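You operate a simulated robot arm through the tools that you are given. There is no shell and no other tool.

You run a simulated robot arm. Do the job below in one go: nothing can be reset, and whatever is moved stays where it is left.

## Task
Stand the black-cap bobbin on the rack and ply both rack yarns onto the bobbin on the seat.
Fine: middle ring; twist lever on PLY, brake knob turned to its top mark, bobbin guard shut; run till both rack bobbins are bare; speed dial, band lever and spare bobbins end as they began. Set down upright: what you pick out.

It is judged by the outcome, as a careful person would: the job done as asked, and still so three seconds after it is handed in. It fails if anything else is knocked over, pushed out of place, dropped, spilled or broken. Lids that push on must go on centred and level and be pressed home; caps that screw on are set level and turned clockwise until they are tight.

## Robot
A 7-joint arm with a two-finger parallel gripper, fixed in place. Base frame: the origin is on the floor under the middle of its stand, x ahead of it, y to its left, z up. Readings come in mm, degrees, newtons and seconds.
It reaches about 1479 mm from its shoulder. Its first joint turns from -166.0 to 166.0 degrees. Payload 4.4 kg.
The tool frame sits at the grasp point between the pads (the TCP): z along the fingers, y along the line on which they close. The tips reach 23 mm beyond it. Largest opening 94 mm; finger width 38, thickness 10; the body of the gripper, 54 by 96 mm, starts 39 mm behind the TCP.
Orientation is that of the tool frame in the base frame, as a unit quaternion [x, y, z, w]. With the fingers straight down and closing along the base's y, the tool's x points along the base's -x, its y along +y and its z along -z.

## Interface
- The arm moves only by the tool servo_tool. Its arguments are lists of equal length, an entry for each row: "delta_pos": the shift along the base's x, y, z in mm, a list of three; "angular": the turn, a rotation vector about the base's x, y, z in degrees, a list of three. In form: {"delta_pos": [[dx, dy, dz], ...], "angular": [[rx, ry, rz], ...]}. A call has 1 to 20 rows; each row is the pose to reach, as a shift and turn from the pose commanded when the call began. "fingers" is the closure in counts, from 0 (fully open) to 255 (shut), set as the call begins (left out, the last holds). Rows are played at 5 a second. More than 50 mm and 8.6 degrees between two rows, or a gripper value outside its range, and nothing of the call is played. Where a pose cannot be reached the arm comes as near as it can. A force on the tool above 40 N (or 10 N above the force at the start of the call, whichever is more), or a blocked arm, ends the call early, and 0.2 s more pass. Each finger travels about 72 mm/s and halts on what it meets, pressing with about 32 N; the grip force reading is that of the motor and also rises with nothing between the fingers. The clock runs only during rows and for 0.2 s after the last one: add rows that repeat a pose to give the fingers time. It gives the time, the measured TCP pose, the force on the tool (base axes), the opening and the grip force at its end, in the units of the frame above (readings bear some noise), with the torque about the TCP (base axes, N m) and any sound that the robot's microphone picked up, and new pictures: "show" is both (left out), scene, wrist or none.
- Cameras (640 x 400 px; columns grow to the right, rows downward): "scene" is fixed at [219.8, -650.9, 1531.9]; the picture's right is [0.80, -0.60, 0.00], its down [-0.32, -0.43, -0.85] and it looks along [0.51, 0.68, -0.53] (base axes); focal length 314 px, centre (320, 200). "wrist" rides on the gripper at [86, 16, -74] in the tool frame; the picture's right is [-0.18, 0.98, 0.00], its down [-0.58, -0.11, -0.81] and it looks along [-0.79, -0.15, 0.59] (tool axes); focal length 243 px, centre (320, 200). There is no depth. A picture from a camera that has moved, and an enlarged one, comes with that camera's place and axes in the base frame and with its lens.
- close_up(camera, box): a new picture of the part [left, top, right, bottom] of that camera's present view, enlarged. No time passes.
- hand_in(): hands the job in; it is judged then, once.

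Places have to be worked out from the pictures, the camera data and where the tool is seen. Open the gripper and draw the arm clear of the work before you hand the job in, unless the task says otherwise.

The tools are called after "Request:" by a JSON object that holds its "op" and its "data". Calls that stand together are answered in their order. servo_tool: Moves the arm, as the interface text tells. Its arguments: {"type":"object","properties":{"delta_pos":{"type":"array","items":{"type":"array","items":{"type":"number"}}},"angular":{"type":"array","items":{"type":"array","items":{"type":"number"}}},"fingers":{"type":"number"},"show":{"type":"string","enum":["both","scene","wrist","none"]}},"required":["delta_pos","angular"]} The other tools are called the same way: close_up (camera, box) takes an enlarged picture of a part of a camera's view; hand_in () hands the job in.

At the start:

```text
t: 0.0
position: [689.5, 96.7, 1144.9]
orientation: [0.0, 1.0, 0.0, 0.0]
ft_force: [-1.1, 0.9, 0.3]
ft_torque: [-0.01, 0.0, 0.0]
opening: 94.1
finger_force: 0.1
```

scene: 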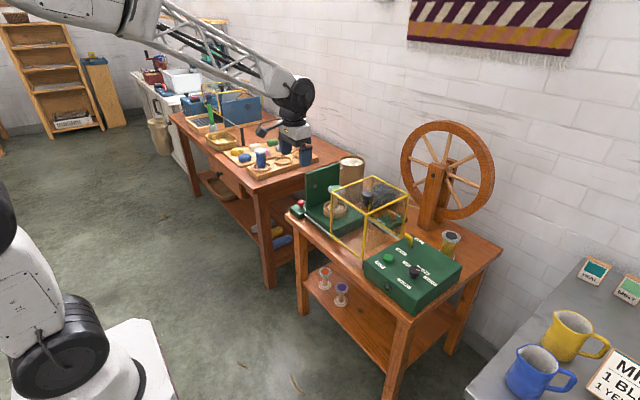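
wrist: 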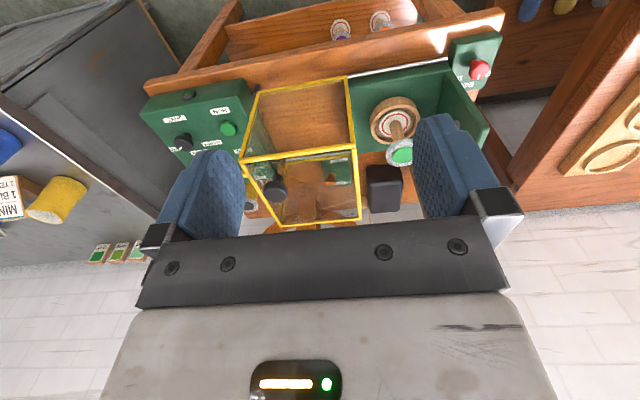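

I'll start by looking closely at the scene and wrist views to identify the spinning machine's parts.

Request:
{"op": "close_up", "data": {"camera": "scene", "box": [280, 150, 500, 330]}}

Request:
{"op": "close_up", "data": {"camera": "scene", "box": [170, 80, 350, 260]}}

Request:
{"op": "close_up", "data": {"camera": "wrist", "box": [130, 0, 510, 240]}}

```text
2.22 times, centred on (390, 240) of scene
camera zoom: at [219.8, -650.9, 1531.9], right [0.8, -0.6, 0.0], down [-0.32, -0.43, -0.85], along [0.51, 0.68, -0.53], focal length 698 px, centre (164, 111)
```

zoom: 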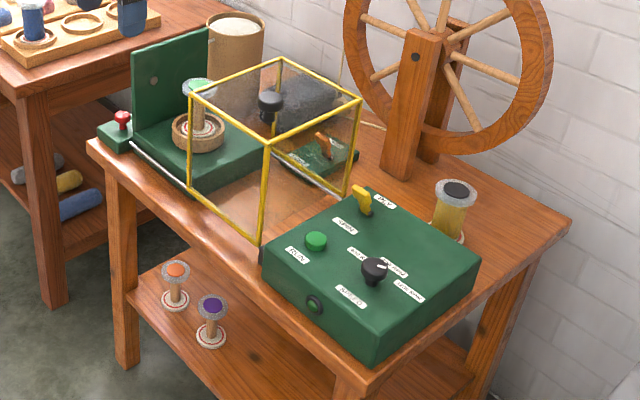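

```text
2.22 times, centred on (260, 170) of scene
camera zoom: at [219.8, -650.9, 1531.9], right [0.8, -0.6, 0.0], down [-0.32, -0.43, -0.85], along [0.51, 0.68, -0.53], focal length 698 px, centre (453, 267)
```

zoom: 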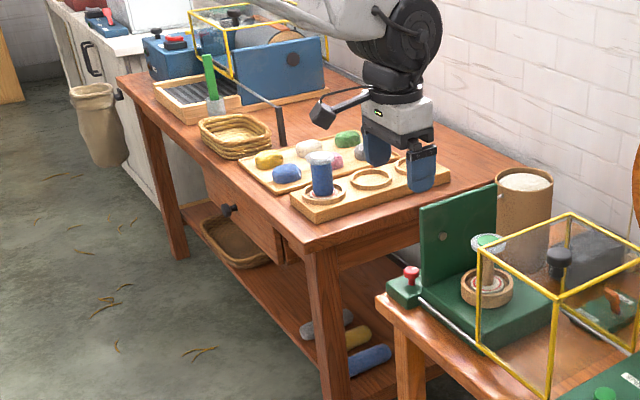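

```text
1.67 times, centred on (320, 120) of wrist
camera zoom: at [602.1, 112.7, 1218.7], right [0.18, 0.98, 0.0], down [0.58, -0.11, 0.81], along [0.79, -0.15, -0.59], focal length 404 px, centre (320, 333)
```

zoom: 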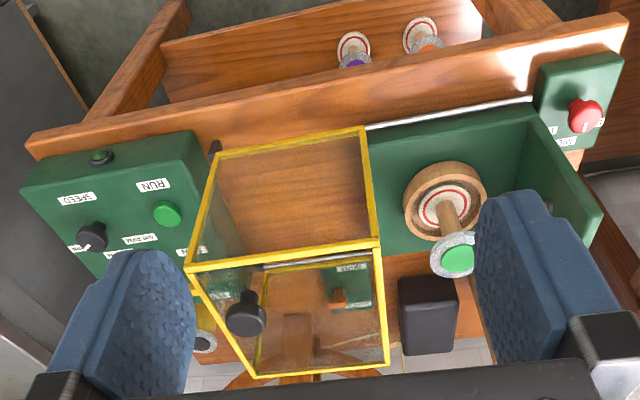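

I need finer detail of the machine's labels, the guard and the rack, so I take tighter close-ups.

Request:
{"op": "close_up", "data": {"camera": "scene", "box": [360, 220, 470, 310]}}

Request:
{"op": "close_up", "data": {"camera": "scene", "box": [325, 165, 425, 250]}}

Request:
{"op": "close_up", "data": {"camera": "scene", "box": [280, 150, 370, 240]}}

Request:
{"op": "close_up", "data": {"camera": "wrist", "box": [340, 50, 520, 200]}}

Request:
{"op": "close_up", "data": {"camera": "wrist", "box": [140, 70, 380, 230]}}

Request:
{"op": "close_up", "data": {"camera": "scene", "box": [520, 240, 640, 400]}}

```text
4.44 times, centred on (415, 265) of scene
camera zoom: at [219.8, -650.9, 1531.9], right [0.8, -0.6, 0.0], down [-0.32, -0.43, -0.85], along [0.51, 0.68, -0.53], focal length 1396 px, centre (-102, -89)
```

zoom: 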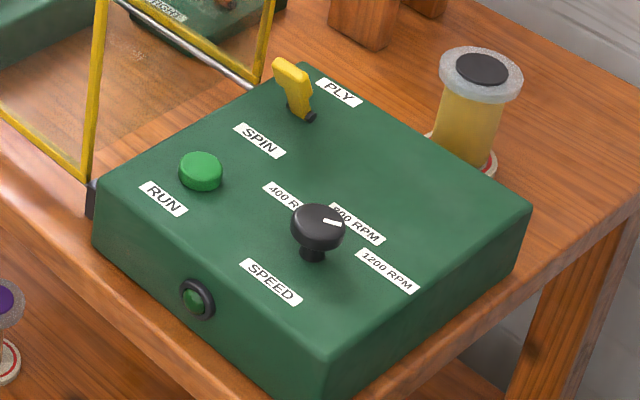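

```text
4.71 times, centred on (375, 208) of scene
camera zoom: at [219.8, -650.9, 1531.9], right [0.8, -0.6, 0.0], down [-0.32, -0.43, -0.85], along [0.51, 0.68, -0.53], focal length 1479 px, centre (61, 165)
```

zoom: 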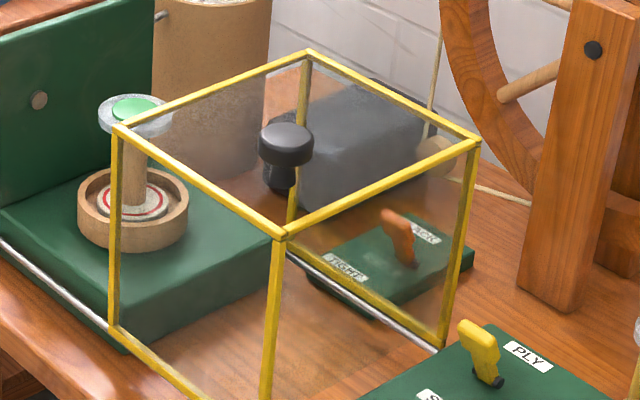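

```text
4.44 times, centred on (325, 195) of scene
camera zoom: at [219.8, -650.9, 1531.9], right [0.8, -0.6, 0.0], down [-0.32, -0.43, -0.85], along [0.51, 0.68, -0.53], focal length 1396 px, centre (298, 222)
```

zoom: 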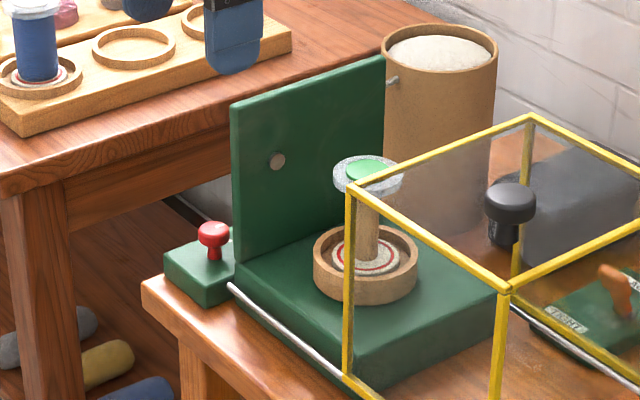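

```text
2.67 times, centred on (430, 125) of wrist
camera zoom: at [602.1, 112.7, 1218.7], right [0.18, 0.98, 0.0], down [0.58, -0.11, 0.81], along [0.79, -0.15, -0.59], focal length 647 px, centre (27, 400)
```

zoom: 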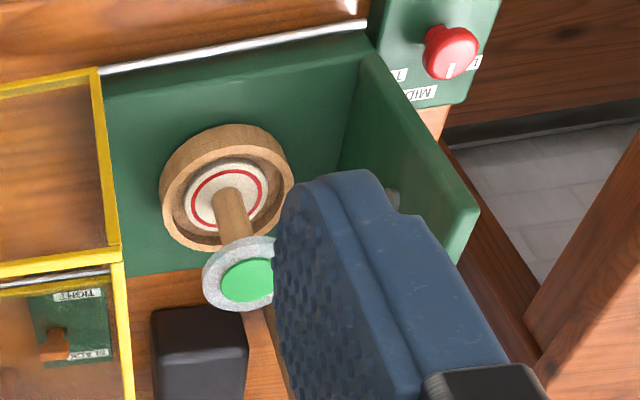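

```text
2.50 times, centred on (260, 150) of wrist
camera zoom: at [602.1, 112.7, 1218.7], right [0.18, 0.98, 0.0], down [0.58, -0.11, 0.81], along [0.79, -0.15, -0.59], focal length 606 px, centre (470, 325)
```

zoom: 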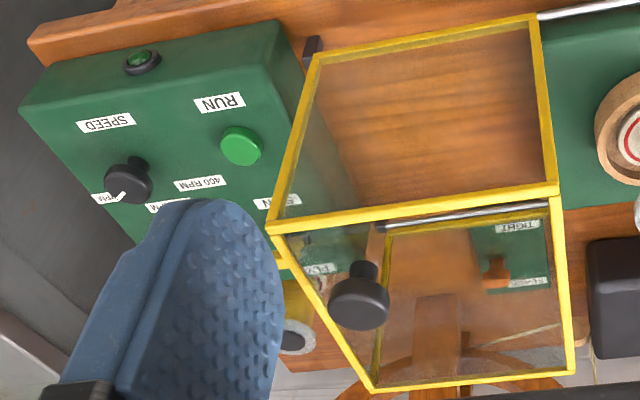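

```text
2.50 times, centred on (580, 320) of scene
camera zoom: at [219.8, -650.9, 1531.9], right [0.8, -0.6, 0.0], down [-0.32, -0.43, -0.85], along [0.51, 0.68, -0.53], focal length 786 px, centre (-330, -100)
```

zoom: 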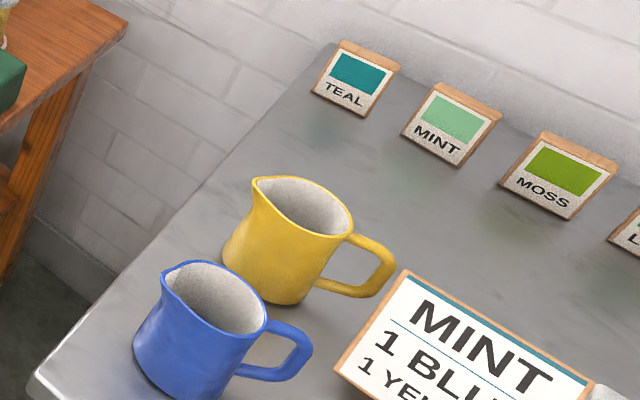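

The rack looks to be the wooden three-ring block on the far-left table (blue bobbin in one end ring). I swing the arm left so the wrist camera can look at it.

Request:
{"op": "servo_tool", "data": {"delta_pos": [[-15, 31, 5], [-30, 63, 10], [-45, 94, 15], [-60, 126, 20], [-75, 157, 25], [-90, 189, 30], [-105, 220, 35], [-120, 252, 40], [-135, 283, 45], [-150, 315, 50], [-165, 346, 55], [-180, 378, 60]], "angular": [[0, 0, 3], [0, 0, 6], [0, 0, 9], [0, 0, 12], [0, 0, 15], [0, 0, 18], [0, 0, 21], [0, 0, 24], [0, 0, 27], [0, 0, 30], [0, 0, 33], [0, 0, 36]]}}

```text
t: 2.6
position: [510.5, 475.6, 1206.1]
orientation: [-0.309, 0.951, 0.0, 0.0]
ft_force: [0.1, -0.4, -0.1]
ft_torque: [-0.01, 0.01, -0.02]
opening: 94.0
finger_force: 0.1
camera wrist: at [430.1, 438.1, 1279.7], right [-0.43, 0.9, 0.0], down [0.53, 0.25, 0.81], along [0.73, 0.35, -0.59], focal length 243 px, centre (320, 200)
```

scene: 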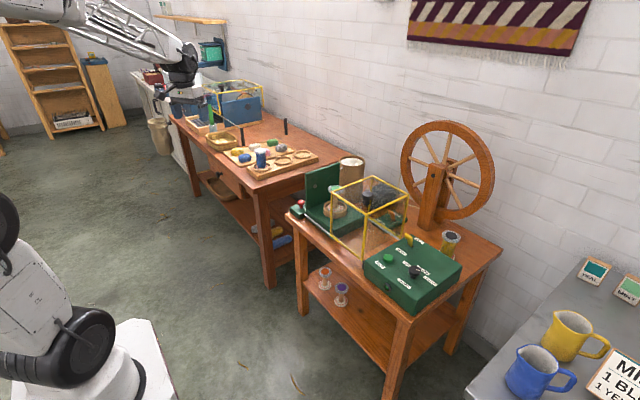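
wrist: 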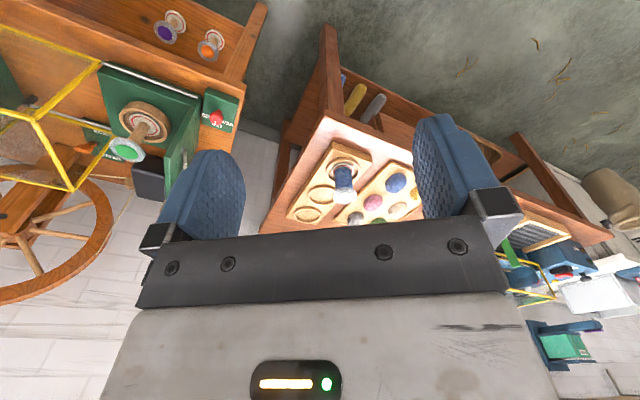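

The rack is now visible in both views; I zoom in on it.

Request:
{"op": "close_up", "data": {"camera": "scene", "box": [220, 130, 330, 200]}}

Request:
{"op": "close_up", "data": {"camera": "wrist", "box": [260, 100, 460, 240]}}

Request:
{"op": "close_up", "data": {"camera": "wrist", "box": [60, 60, 260, 200]}}

Request:
{"op": "close_up", "data": {"camera": "scene", "box": [140, 10, 300, 130]}}

```text
5.71 times, centred on (275, 165) of scene
camera zoom: at [219.8, -650.9, 1531.9], right [0.8, -0.6, 0.0], down [-0.32, -0.43, -0.85], along [0.51, 0.68, -0.53], focal length 1796 px, centre (577, 400)
```

zoom: 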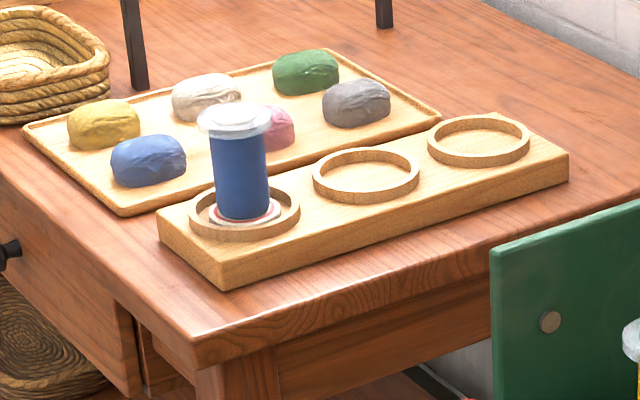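

```text
2.86 times, centred on (360, 170) of wrist
camera zoom: at [430.1, 438.1, 1279.7], right [-0.43, 0.9, 0.0], down [0.53, 0.25, 0.81], along [0.73, 0.35, -0.59], focal length 693 px, centre (206, 286)
```

zoom: 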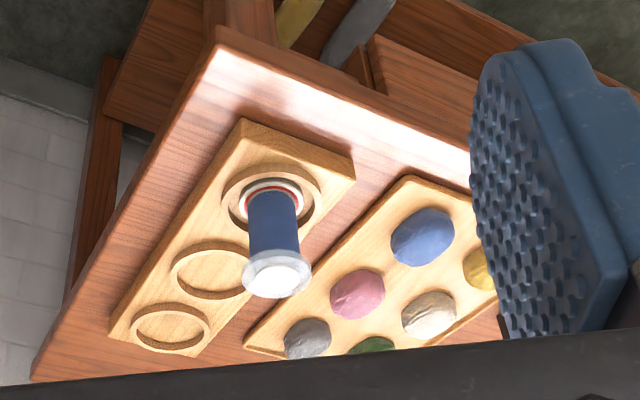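

```text
2.86 times, centred on (160, 130) of wrist
camera zoom: at [430.1, 438.1, 1279.7], right [-0.43, 0.9, 0.0], down [0.53, 0.25, 0.81], along [0.73, 0.35, -0.59], focal length 693 px, centre (777, 400)
```

zoom: 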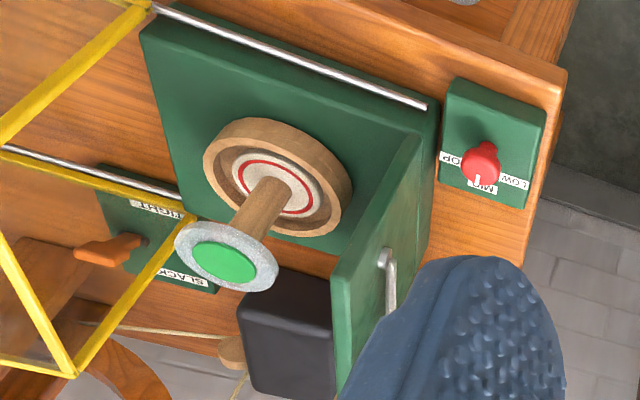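

```text
3.33 times, centred on (220, 70) of scene
camera zoom: at [219.8, -650.9, 1531.9], right [0.8, -0.6, 0.0], down [-0.32, -0.43, -0.85], along [0.51, 0.68, -0.53], focal length 1047 px, centre (653, 633)
```

zoom: 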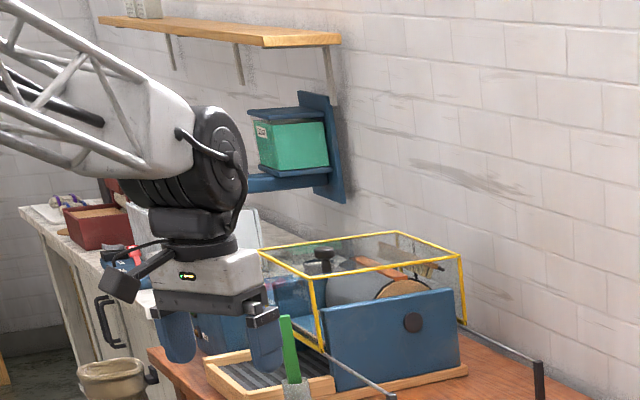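

The rack has three rings along x: blue bobbin in the near end ring (~[868,720]), with the middle (~[995,717]) and far rings empty; brake knob reads MID. Next I move the wrist camera over to the control box and the black-cap bobbin.

Request:
{"op": "servo_tool", "data": {"delta_pos": [[16, -35, 0], [32, -70, 0], [48, -105, 0], [64, -140, 0], [80, -175, -5], [96, -210, -10], [112, -245, -15], [128, -280, -20], [144, -315, -25], [160, -350, -30], [176, -385, -35], [192, -420, -40], [208, -455, -45], [224, -490, -50], [240, -525, -56], [256, -560, -56], [272, -595, -56], [290, -625, -56]], "angular": [[0, 0, -2], [0, 0, -4], [0, 0, -6], [0, 0, -8], [0, 0, -10], [0, 0, -12], [0, 0, -14], [0, 0, -16], [0, 0, -18], [0, 0, -20], [0, 0, -22], [0, 0, -24], [0, 0, -26], [0, 0, -28], [0, 0, -30], [0, 0, -32], [0, 0, -34], [0, 0, -36]]}}

```text
t: 6.4
position: [799.2, -153.3, 1149.0]
orientation: [0.0, 1.0, 0.0, 0.0]
ft_force: [-0.1, -0.4, 0.5]
ft_torque: [0.03, 0.02, 0.01]
opening: 93.9
finger_force: 0.1
camera wrist: at [712.3, -135.6, 1223.0], right [0.18, 0.98, 0.0], down [0.58, -0.11, 0.81], along [0.79, -0.15, -0.59], focal length 243 px, centre (320, 200)
```

scene: 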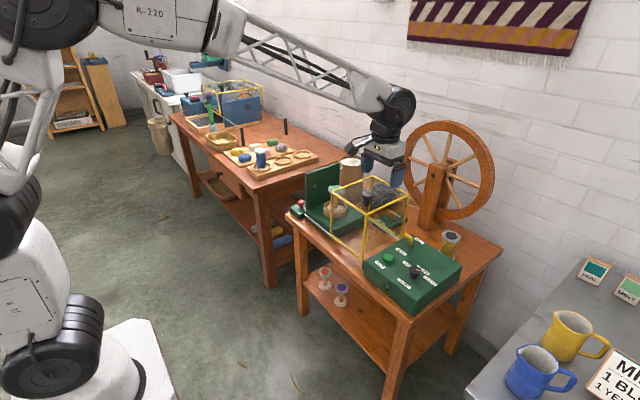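
wrist: 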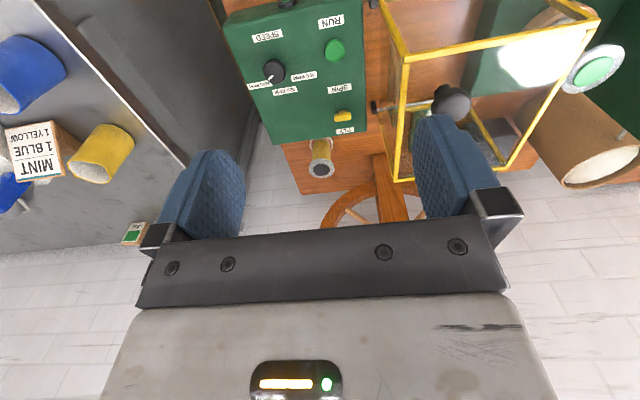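

Request:
{"op": "close_up", "data": {"camera": "wrist", "box": [230, 60, 430, 220]}}

Request:
{"op": "close_up", "data": {"camera": "wrist", "box": [220, 0, 420, 140]}}

Request:
{"op": "close_up", "data": {"camera": "scene", "box": [390, 120, 510, 260]}}

```text
2.50 times, centred on (330, 140) of wrist
camera zoom: at [712.3, -135.6, 1223.0], right [0.18, 0.98, 0.0], down [0.58, -0.11, 0.81], along [0.79, -0.15, -0.59], focal length 606 px, centre (295, 350)
```

zoom: 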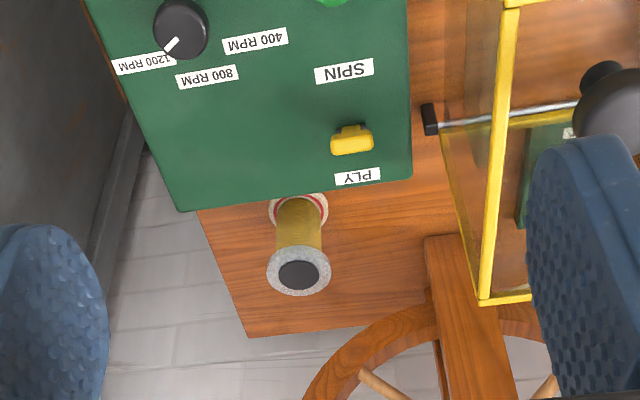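

```text
2.86 times, centred on (320, 70) of wrist
camera zoom: at [712.3, -135.6, 1223.0], right [0.18, 0.98, 0.0], down [0.58, -0.11, 0.81], along [0.79, -0.15, -0.59], focal length 693 px, centre (320, 571)
```

zoom: 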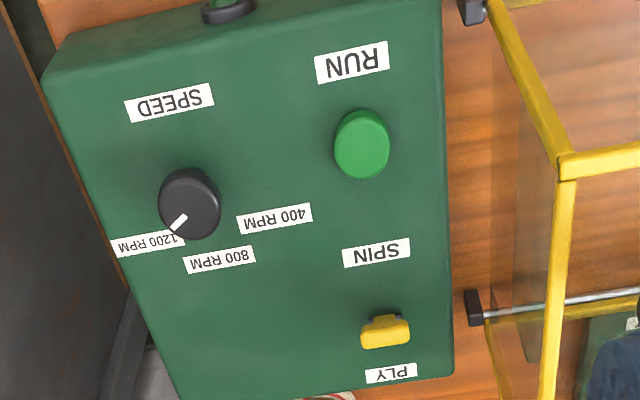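

```text
2.86 times, centred on (450, 190) of scene
camera zoom: at [219.8, -650.9, 1531.9], right [0.8, -0.6, 0.0], down [-0.32, -0.43, -0.85], along [0.51, 0.68, -0.53], focal length 898 px, centre (-51, 229)
```

zoom: 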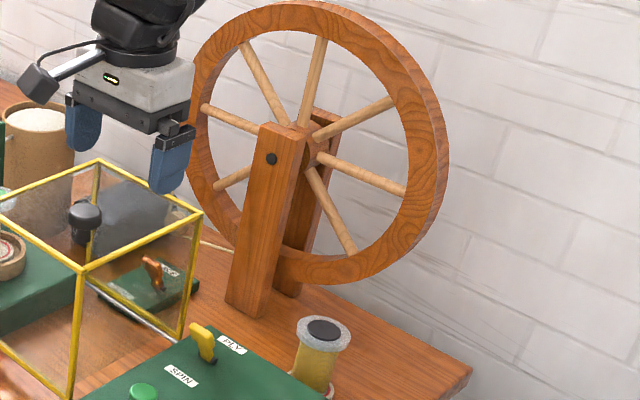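

Black-cap bobbin is at about [1150,-213], cap top ≈ z 800–810; twist lever leans toward SPIN or PLY (to be checked), wheel stands well behind. I move the open gripper to above the bobbin for a closer look.

Request:
{"op": "servo_tool", "data": {"delta_pos": [[31, -6, -21], [62, -11, -42], [93, -16, -63], [124, -22, -83], [155, -27, -104], [186, -33, -125], [217, -38, -146], [248, -44, -167], [279, -49, -188], [310, -55, -209], [345, -60, -229]], "angular": [[0, 0, 0], [0, 0, 0], [0, 0, 0], [0, 0, 0], [0, 0, 0], [0, 0, 0], [0, 0, 0], [0, 0, 0], [0, 0, 0], [0, 0, 0], [0, 0, 0]], "fingers": 0}}

```text
t: 8.8
position: [1142.5, -212.2, 920.5]
orientation: [0.0, 1.0, 0.0, 0.001]
ft_force: [0.0, 0.9, 1.0]
ft_torque: [-0.02, 0.01, 0.02]
opening: 93.8
finger_force: 0.2
camera wrist: at [1056.4, -194.5, 994.8], right [0.18, 0.98, 0.0], down [0.58, -0.11, 0.81], along [0.79, -0.15, -0.59], focal length 243 px, centre (320, 200)
```

scene: 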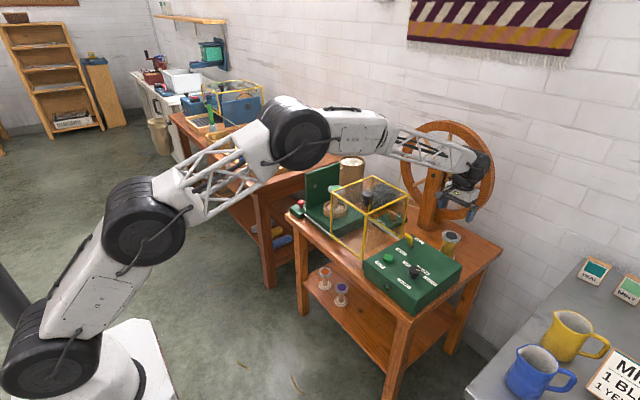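
wrist: 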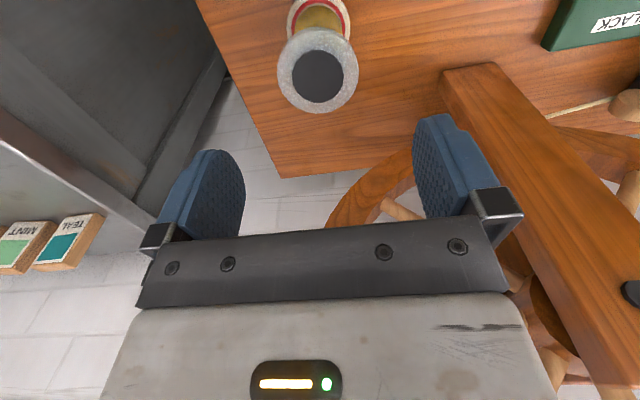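

Cap centre works out to about [1151,-213.7], top z≈804, flange ≈65 mm wide. I centre over it and lower part way, checking the view.

Request:
{"op": "servo_tool", "data": {"delta_pos": [[4, -1, -15], [7, -2, -35], [7, -2, -55], [7, -2, -70]], "angular": [[0, 0, 0], [0, 0, 0], [0, 0, 0], [0, 0, 0]]}}

```text
t: 9.8
position: [1151.0, -213.8, 850.2]
orientation: [0.0, 1.0, 0.0, 0.0]
ft_force: [-0.6, -0.4, -0.5]
ft_torque: [-0.01, -0.03, 0.02]
opening: 94.1
finger_force: 0.2
camera wrist: at [1064.1, -196.2, 924.0], right [0.18, 0.98, 0.0], down [0.58, -0.11, 0.81], along [0.79, -0.15, -0.59], focal length 243 px, centre (320, 200)
```

scene: 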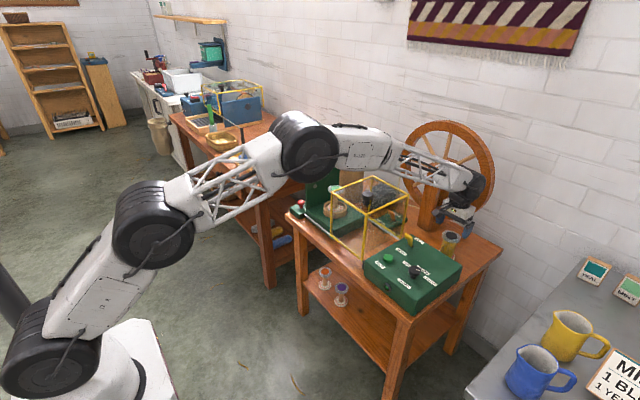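
wrist: 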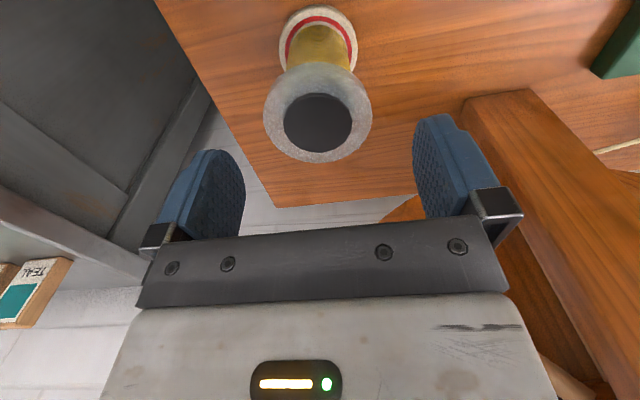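

The bobbin is centred between the fingers (cap top z≈802). I lower to put the flange at the pads, then close.

Request:
{"op": "servo_tool", "data": {"delta_pos": [[0, 0, -15], [0, 0, -30], [0, 0, -45], [0, 0, -56], [0, 0, -56]], "angular": [[0, 0, 0], [0, 0, 0], [0, 0, 0], [0, 0, 0], [0, 0, 0]]}}

```text
t: 11.0
position: [1151.0, -214.3, 794.6]
orientation: [0.0, 1.0, -0.001, 0.0]
ft_force: [-0.2, 0.7, 0.7]
ft_torque: [0.01, -0.02, -0.01]
opening: 94.1
finger_force: 0.1
camera wrist: at [1064.0, -196.6, 867.9], right [0.18, 0.98, 0.0], down [0.58, -0.11, 0.81], along [0.79, -0.15, -0.59], focal length 243 px, centre (320, 200)
```

scene: 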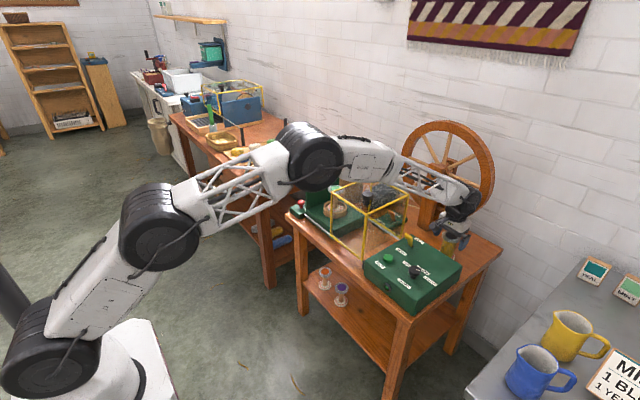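
wrist: 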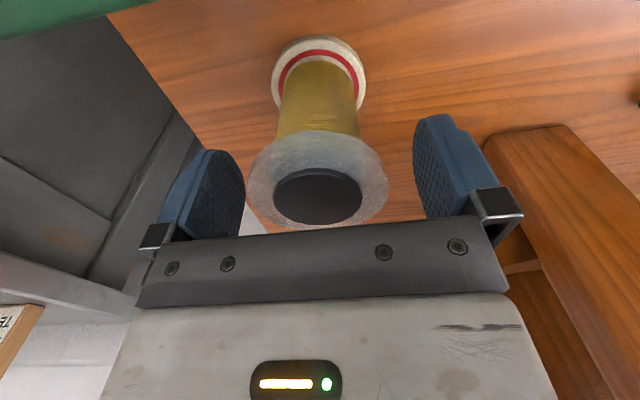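

The flange sits exactly at the pads, centred in both directions. I close the gripper on it.

Request:
{"op": "servo_tool", "data": {"delta_pos": [[0, 0, 0], [0, 0, 0], [0, 0, 0], [0, 0, 0], [0, 0, 0]], "angular": [[0, 0, 0], [0, 0, 0], [0, 0, 0], [0, 0, 0], [0, 0, 0]], "fingers": 255}}

```text
t: 12.2
position: [1151.2, -213.1, 794.1]
orientation: [-0.001, 1.0, 0.0, 0.0]
ft_force: [0.2, 0.5, 0.7]
ft_torque: [-0.01, -0.01, 0.01]
opening: 64.8
finger_force: 32.3
camera wrist: at [1064.0, -196.6, 868.1], right [0.18, 0.98, 0.0], down [0.58, -0.11, 0.81], along [0.79, -0.15, -0.59], focal length 243 px, centre (320, 200)
```

scene: 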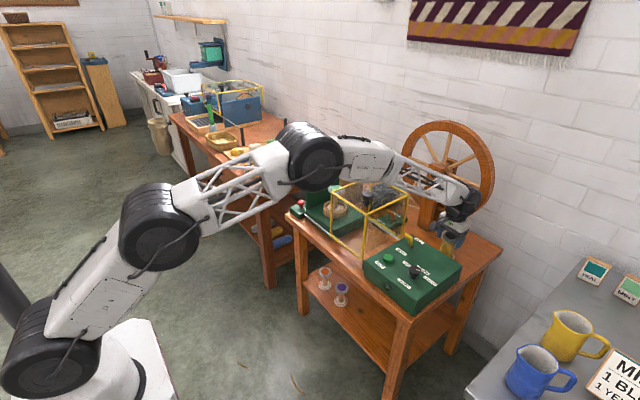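
wrist: 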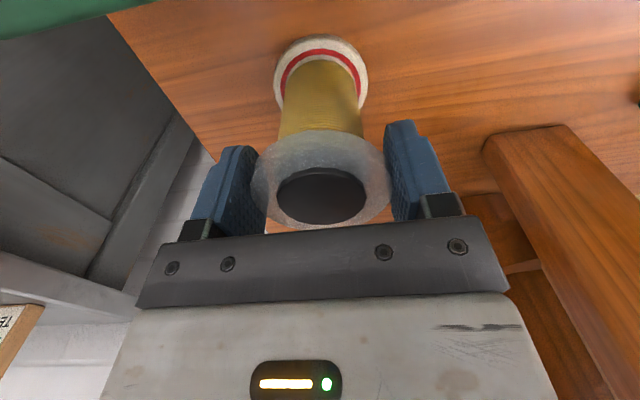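

Gripped at 64.8 mm with 32 N. I lift straight up gently and check it hangs straight.

Request:
{"op": "servo_tool", "data": {"delta_pos": [[0, 0, 6], [0, 0, 14], [0, 0, 26], [0, 0, 42], [0, 0, 60], [0, 0, 80]], "angular": [[0, 0, 0], [0, 0, 0], [0, 0, 0], [0, 0, 0], [0, 0, 0], [0, 0, 0]]}}

```text
t: 13.6
position: [1150.7, -213.7, 871.8]
orientation: [0.0, 1.0, -0.001, 0.0]
ft_force: [0.2, -0.4, -1.4]
ft_torque: [-0.01, 0.01, -0.04]
opening: 64.9
finger_force: 31.8
camera wrist: at [1063.6, -196.1, 945.8], right [0.18, 0.98, 0.0], down [0.58, -0.11, 0.81], along [0.79, -0.15, -0.59], focal length 243 px, centre (320, 200)
```

scene: 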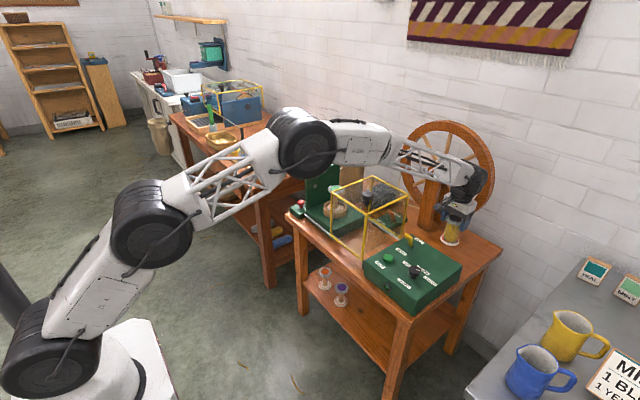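
wrist: 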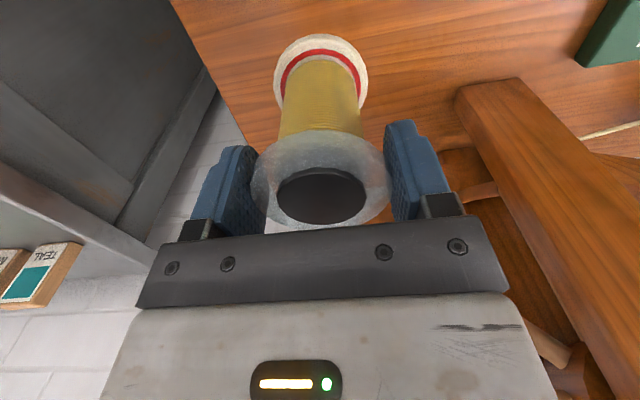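

The bobbin hangs level (bottom ≈95 mm below TCP, so table ≈ z 702). I lift it high and draw back from the wheel before swinging left.

Request:
{"op": "servo_tool", "data": {"delta_pos": [[0, 0, 25], [0, 0, 55], [0, 0, 90], [-25, 5, 120], [-55, 12, 145], [-85, 19, 165], [-118, 27, 185], [-151, 35, 205], [-184, 43, 225], [-217, 52, 245], [-250, 60, 262]], "angular": [[0, 0, 0], [0, 0, 0], [0, 0, 0], [0, 0, 0], [0, 0, 2], [0, 0, 4], [0, 0, 6], [0, 0, 8], [0, 0, 10], [0, 0, 12], [0, 0, 14]], "show": "scene"}}

```text
t: 16.0
position: [899.9, -153.4, 1134.3]
orientation: [-0.122, 0.992, 0.0, -0.002]
ft_force: [-0.5, -0.3, -1.6]
ft_torque: [0.0, -0.02, -0.01]
opening: 64.8
finger_force: 31.7
```

scene: 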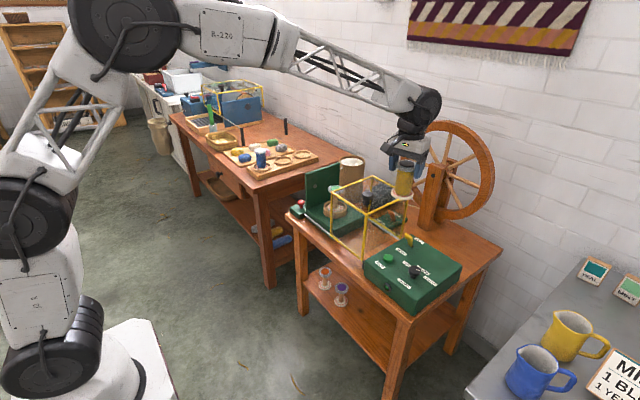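

Holding steadily. I sweep left at z≈1135, well above the guard knob, toward the rack table.

Request:
{"op": "servo_tool", "data": {"delta_pos": [[-9, 38, 3], [-18, 76, 6], [-27, 114, 9], [-36, 152, 10], [-45, 190, 10], [-54, 228, 10], [-63, 266, 10], [-72, 304, 10], [-81, 342, 8], [-90, 380, 6], [-98, 418, 4], [-106, 456, 2], [-114, 494, 0], [-122, 532, -3], [-130, 570, -6], [-136, 610, -8], [-141, 650, -10]], "angular": [[0, 0, 1.5], [0, 0, 3], [0, 0, 4.5], [0, 0, 6], [0, 0, 7.5], [0, 0, 9], [0, 0, 10.5], [0, 0, 12], [0, 0, 13.5], [0, 0, 15], [0, 0, 16.5], [0, 0, 18], [0, 0, 19], [0, 0, 20], [0, 0, 21], [0, 0, 22], [0, 0, 22]]}}

```text
t: 19.6
position: [762.7, 496.0, 1127.2]
orientation: [-0.309, 0.951, 0.0, 0.0]
ft_force: [-0.4, 0.9, -0.2]
ft_torque: [0.01, 0.01, 0.03]
opening: 64.6
finger_force: 32.3
camera wrist: at [682.3, 458.1, 1200.3], right [-0.43, 0.9, 0.0], down [0.53, 0.25, 0.81], along [0.73, 0.35, -0.59], focal length 243 px, centre (320, 200)
```

scene: 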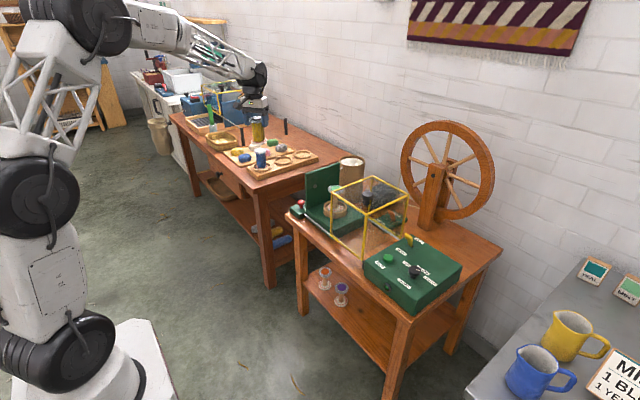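
wrist: 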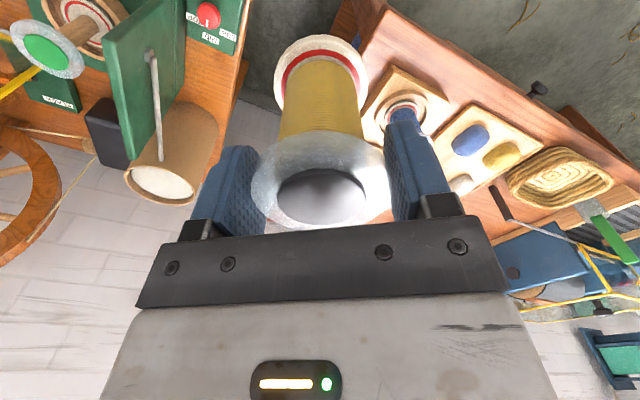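

The held bobbin blocks the line of sight to the middle ring; I check what is visible of the rack in close-up before deciding the viewing angle.

Request:
{"op": "close_up", "data": {"camera": "wrist", "box": [340, 50, 500, 220]}}

Request:
{"op": "close_up", "data": {"camera": "wrist", "box": [160, 0, 280, 80]}}

Request:
{"op": "close_up", "data": {"camera": "scene", "box": [210, 80, 340, 200]}}

```text
2.35 times, centred on (420, 135) of wrist
camera zoom: at [682.3, 458.1, 1200.3], right [-0.43, 0.9, 0.0], down [0.53, 0.25, 0.81], along [0.73, 0.35, -0.59], focal length 571 px, centre (85, 353)
```

zoom: 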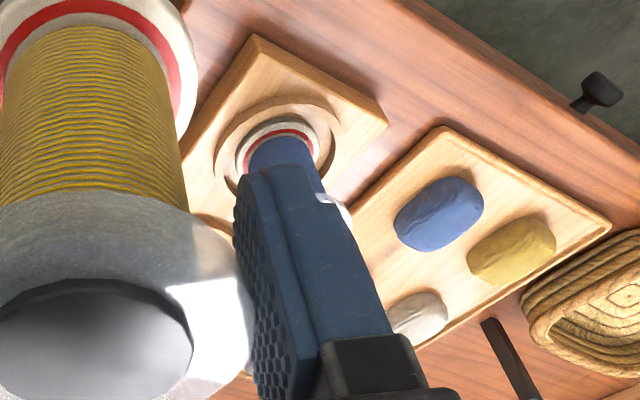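

```text
5.00 times, centred on (220, 40) of wrist
camera zoom: at [682.3, 458.1, 1200.3], right [-0.43, 0.9, 0.0], down [0.53, 0.25, 0.81], along [0.73, 0.35, -0.59], focal length 1213 px, centre (820, 1000)
```

zoom: 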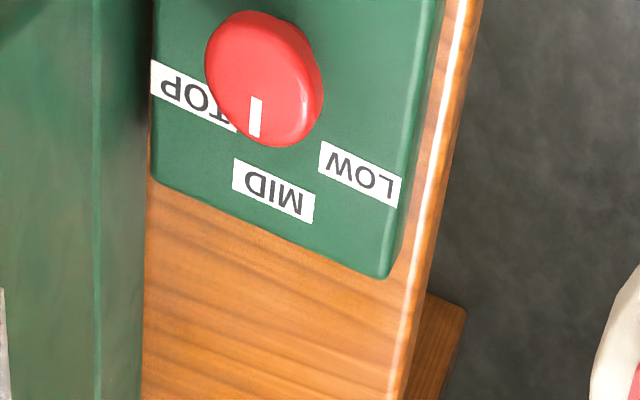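

```text
3.33 times, centred on (275, 140) of scene
camera zoom: at [219.8, -650.9, 1531.9], right [0.8, -0.6, 0.0], down [-0.32, -0.43, -0.85], along [0.51, 0.68, -0.53], focal length 1047 px, centre (470, 400)
```

zoom: 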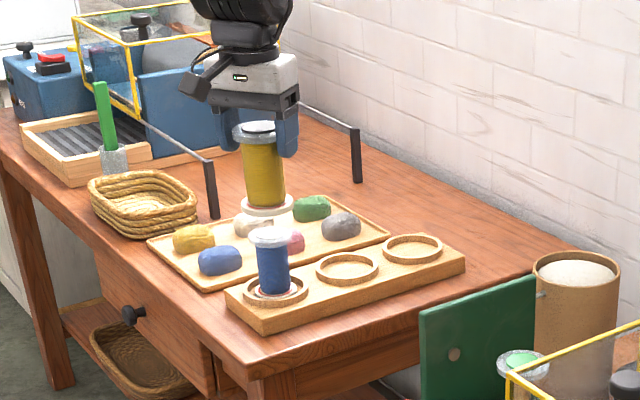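

I rotate the tool in place by −36° so the rack appears to the side of the held bobbin and I can fix the middle ring's position.

Request:
{"op": "servo_tool", "data": {"delta_pos": [[0, 0, 0], [0, 0, 0], [0, 0, 0], [0, 0, 0], [0, 0, 0], [0, 0, 0], [0, 0, 0]], "angular": [[0, 0, -5], [0, 0, -11], [0, 0, -17], [0, 0, -23], [0, 0, -29], [0, 0, -36], [0, 0, -36]], "show": "wrist"}}

Request:
{"op": "close_up", "data": {"camera": "wrist", "box": [380, 0, 560, 160]}}

```text
t: 21.2
position: [760.1, 497.3, 1125.2]
orientation: [0.0, 1.0, 0.0, -0.001]
ft_force: [0.1, 0.1, -1.1]
ft_torque: [0.01, 0.0, 0.0]
opening: 64.8
finger_force: 32.4
camera wrist: at [673.3, 513.6, 1199.6], right [0.18, 0.98, 0.0], down [0.58, -0.11, 0.81], along [0.79, -0.15, -0.59], focal length 243 px, centre (320, 200)
```

wrist: 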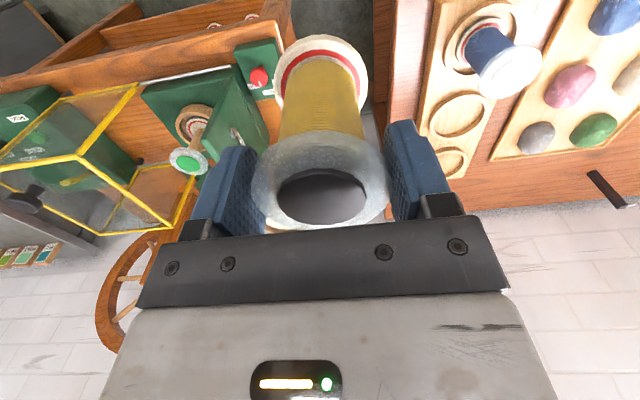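

```text
2.50 times, centred on (470, 80) of wrist
camera zoom: at [673.3, 513.6, 1199.6], right [0.18, 0.98, 0.0], down [0.58, -0.11, 0.81], along [0.79, -0.15, -0.59], focal length 606 px, centre (-55, 500)
```

zoom: 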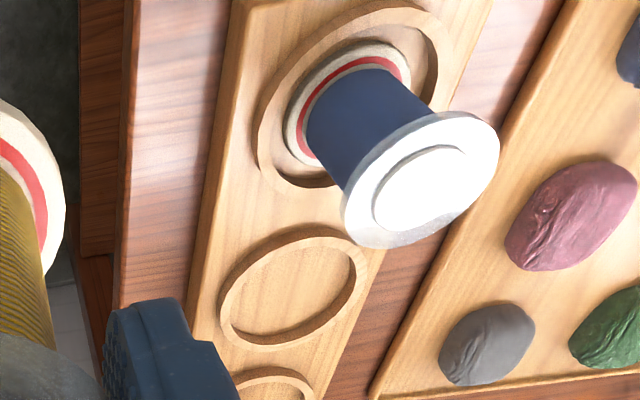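

Triangulating: blue bobbin at (868,724) with cap top z≈885, middle ring centre ≈ [997,724]. So the release TCP height should be ≈877. I carry the bobbin to above the middle ring at z≈1000.

Request:
{"op": "servo_tool", "data": {"delta_pos": [[24, 23, 0], [48, 46, 0], [72, 69, -5], [96, 92, -15], [120, 115, -30], [144, 138, -46], [168, 161, -62], [192, 184, -80], [215, 206, -100], [236.5, 226.3, -124], [236.5, 226.3, -124]], "angular": [[0, 0, 0], [0, 0, 0], [0, 0, 0], [0, 0, 0], [0, 0, 0], [0, 0, 0], [0, 0, 0], [0, 0, 0], [0, 0, 0], [0, 0, 0], [0, 0, 0]]}}

Request:
{"op": "close_up", "data": {"camera": "scene", "box": [220, 100, 340, 200]}}

Request:
{"op": "close_up", "data": {"camera": "wrist", "box": [220, 0, 460, 160]}}

```text
t: 23.6
position: [997.9, 724.5, 1000.4]
orientation: [0.0, 1.0, 0.0, 0.001]
ft_force: [0.2, 0.4, -0.5]
ft_torque: [0.01, -0.01, 0.02]
opening: 65.0
finger_force: 31.7
camera wrist: at [910.3, 741.7, 1074.3], right [0.18, 0.98, 0.0], down [0.58, -0.11, 0.81], along [0.79, -0.15, -0.59], focal length 243 px, centre (320, 200)
```

scene: 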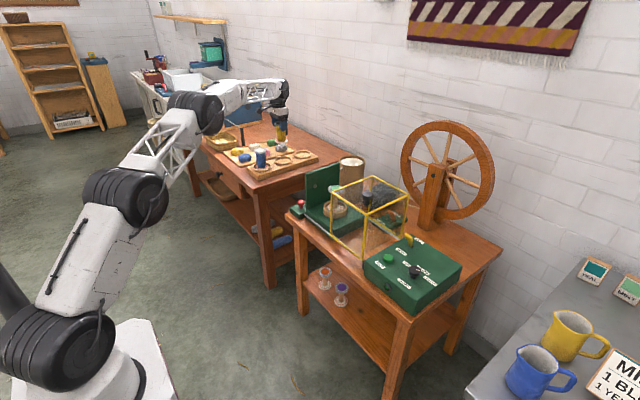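
wrist: 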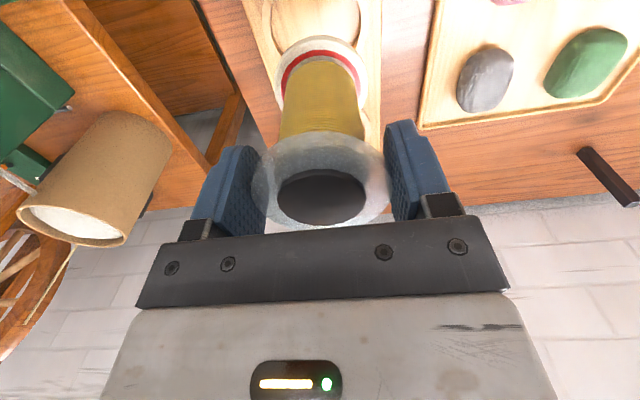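

```text
4.00 times, centred on (280, 150) of scene
camera zoom: at [219.8, -650.9, 1531.9], right [0.8, -0.6, 0.0], down [-0.32, -0.43, -0.85], along [0.51, 0.68, -0.53], focal length 1257 px, centre (480, 400)
```

zoom: 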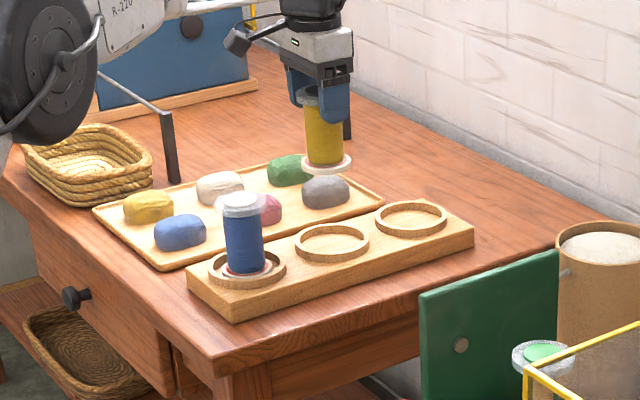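

```text
2.50 times, centred on (340, 80) of wrist
camera zoom: at [910.3, 741.7, 1074.3], right [0.18, 0.98, 0.0], down [0.58, -0.11, 0.81], along [0.79, -0.15, -0.59], focal length 606 px, centre (270, 500)
```

zoom: 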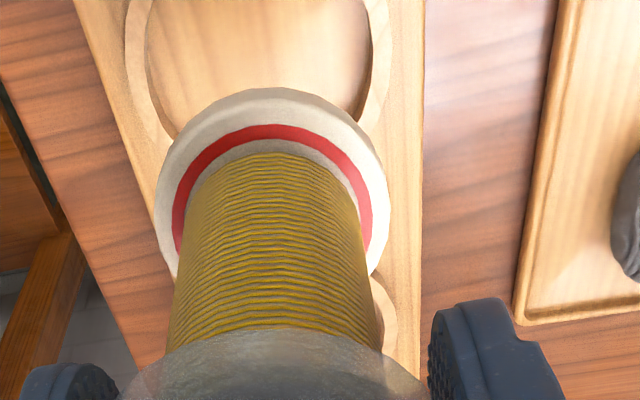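

Scene projection says the bobbin is aligned to within a few mm; the wrist view suggests the ring is ~2–3 mm toward −y. I lower to about 20 mm above the ring and recheck.

Request:
{"op": "servo_tool", "data": {"delta_pos": [[0, -1, -20], [0, -2, -45], [0, -2, -70], [0, -2, -88], [0, -2, -88]], "angular": [[0, 0, 0], [0, 0, 0], [0, 0, 0], [0, 0, 0], [0, 0, 0]], "show": "wrist"}}

Request:
{"op": "close_up", "data": {"camera": "scene", "box": [240, 120, 330, 190]}}

Request:
{"op": "close_up", "data": {"camera": "wrist", "box": [230, 0, 410, 120]}}

```text
t: 24.8
position: [996.1, 721.6, 912.8]
orientation: [0.001, 1.0, -0.001, 0.0]
ft_force: [-0.1, -0.2, -1.4]
ft_torque: [0.01, 0.0, 0.0]
opening: 64.9
finger_force: 31.9
camera wrist: at [908.2, 738.6, 987.2], right [0.18, 0.98, 0.0], down [0.58, -0.11, 0.81], along [0.79, -0.15, -0.59], focal length 243 px, centre (320, 200)
```

wrist: 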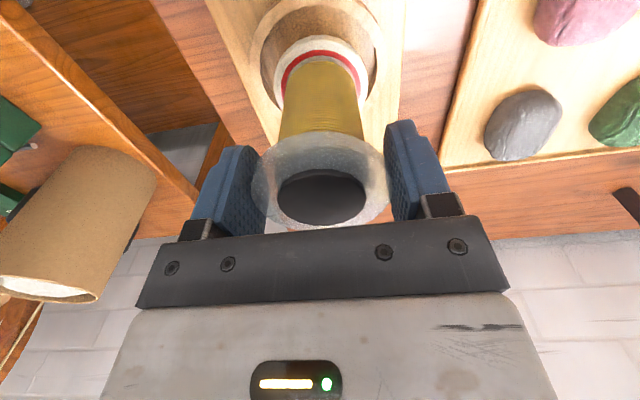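

```text
5.71 times, centred on (285, 155) of scene
camera zoom: at [219.8, -650.9, 1531.9], right [0.8, -0.6, 0.0], down [-0.32, -0.43, -0.85], along [0.51, 0.68, -0.53], focal length 1796 px, centre (520, 457)
```

zoom: 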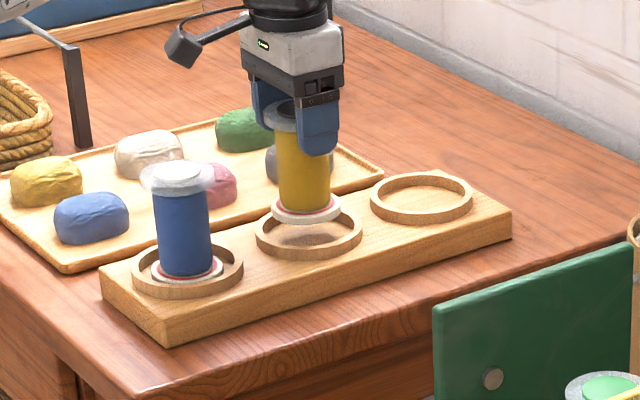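

```text
3.33 times, centred on (320, 60) of wrist
camera zoom: at [908.2, 738.6, 987.2], right [0.18, 0.98, 0.0], down [0.58, -0.11, 0.81], along [0.79, -0.15, -0.59], focal length 809 px, centre (320, 667)
```

zoom: 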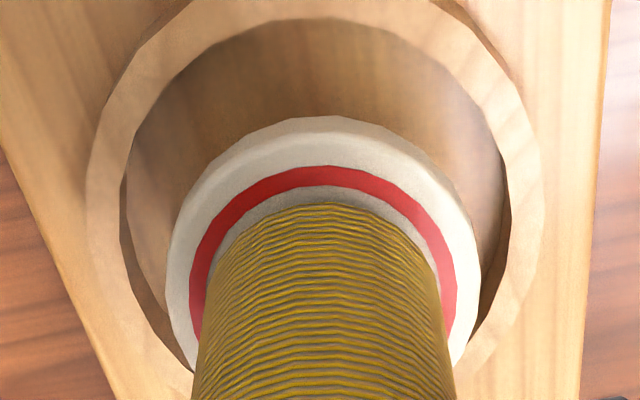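

The bobbin is within a few mm of centred over the ring. I nudge +2 mm x, −1 mm y and lower to just above the seat.

Request:
{"op": "servo_tool", "data": {"delta_pos": [[2, -1, -8], [2, -1, -16], [2, -1, -24], [2, -1, -30], [2, -1, -30]], "angular": [[0, 0, 0], [0, 0, 0], [0, 0, 0], [0, 0, 0], [0, 0, 0]], "show": "wrist"}}

Request:
{"op": "close_up", "data": {"camera": "scene", "box": [240, 120, 330, 190]}}

```text
t: 26.0
position: [998.8, 722.6, 885.5]
orientation: [0.0, 1.0, 0.001, 0.001]
ft_force: [0.2, -2.2, 13.5]
ft_torque: [-0.09, 0.03, -0.02]
opening: 64.8
finger_force: 31.7
camera wrist: at [911.5, 737.3, 959.5], right [0.18, 0.98, 0.0], down [0.58, -0.11, 0.81], along [0.79, -0.15, -0.59], focal length 243 px, centre (320, 200)
```

wrist: 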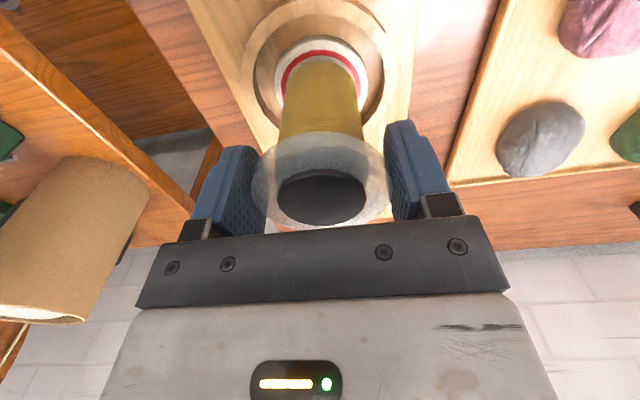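

```text
5.71 times, centred on (285, 155) of scene
camera zoom: at [219.8, -650.9, 1531.9], right [0.8, -0.6, 0.0], down [-0.32, -0.43, -0.85], along [0.51, 0.68, -0.53], focal length 1796 px, centre (520, 457)
```

zoom: 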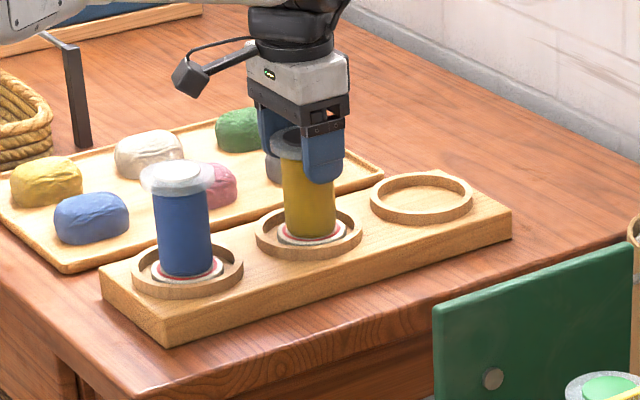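

There's a 13.5 N contact at TCP z≈885. I zoom in to verify the bobbin base is inside the ring on its floor, not on the rim.

Request:
{"op": "close_up", "data": {"camera": "scene", "box": [255, 135, 310, 175]}}

Request:
{"op": "close_up", "data": {"camera": "wrist", "box": [230, 0, 410, 120]}}

```text
10.00 times, centred on (282, 155) of scene
camera zoom: at [219.8, -650.9, 1531.9], right [0.8, -0.6, 0.0], down [-0.32, -0.43, -0.85], along [0.51, 0.68, -0.53], focal length 3142 px, centre (695, 650)
```

zoom: 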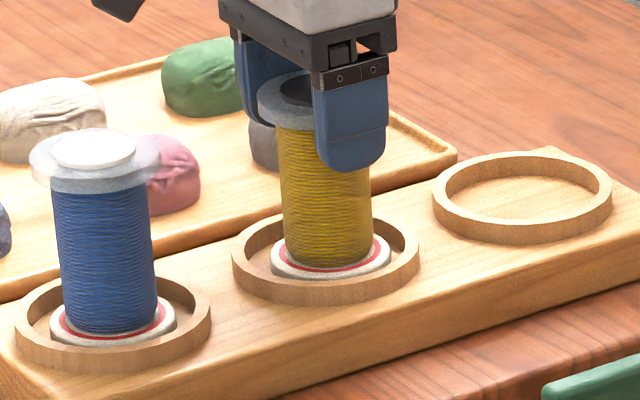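

```text
3.33 times, centred on (320, 60) of wrist
camera zoom: at [911.5, 737.3, 959.5], right [0.18, 0.98, 0.0], down [0.58, -0.11, 0.81], along [0.79, -0.15, -0.59], focal length 809 px, centre (320, 667)
```

zoom: 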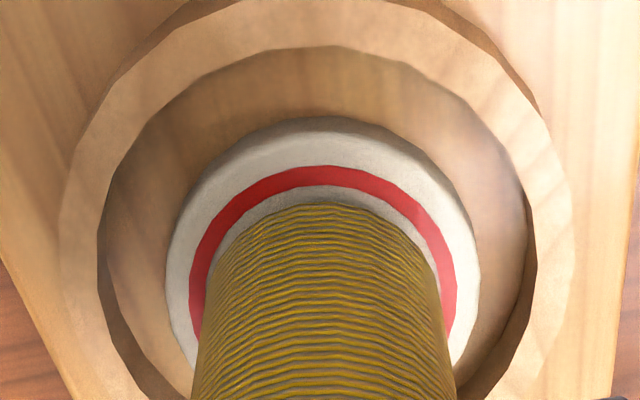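

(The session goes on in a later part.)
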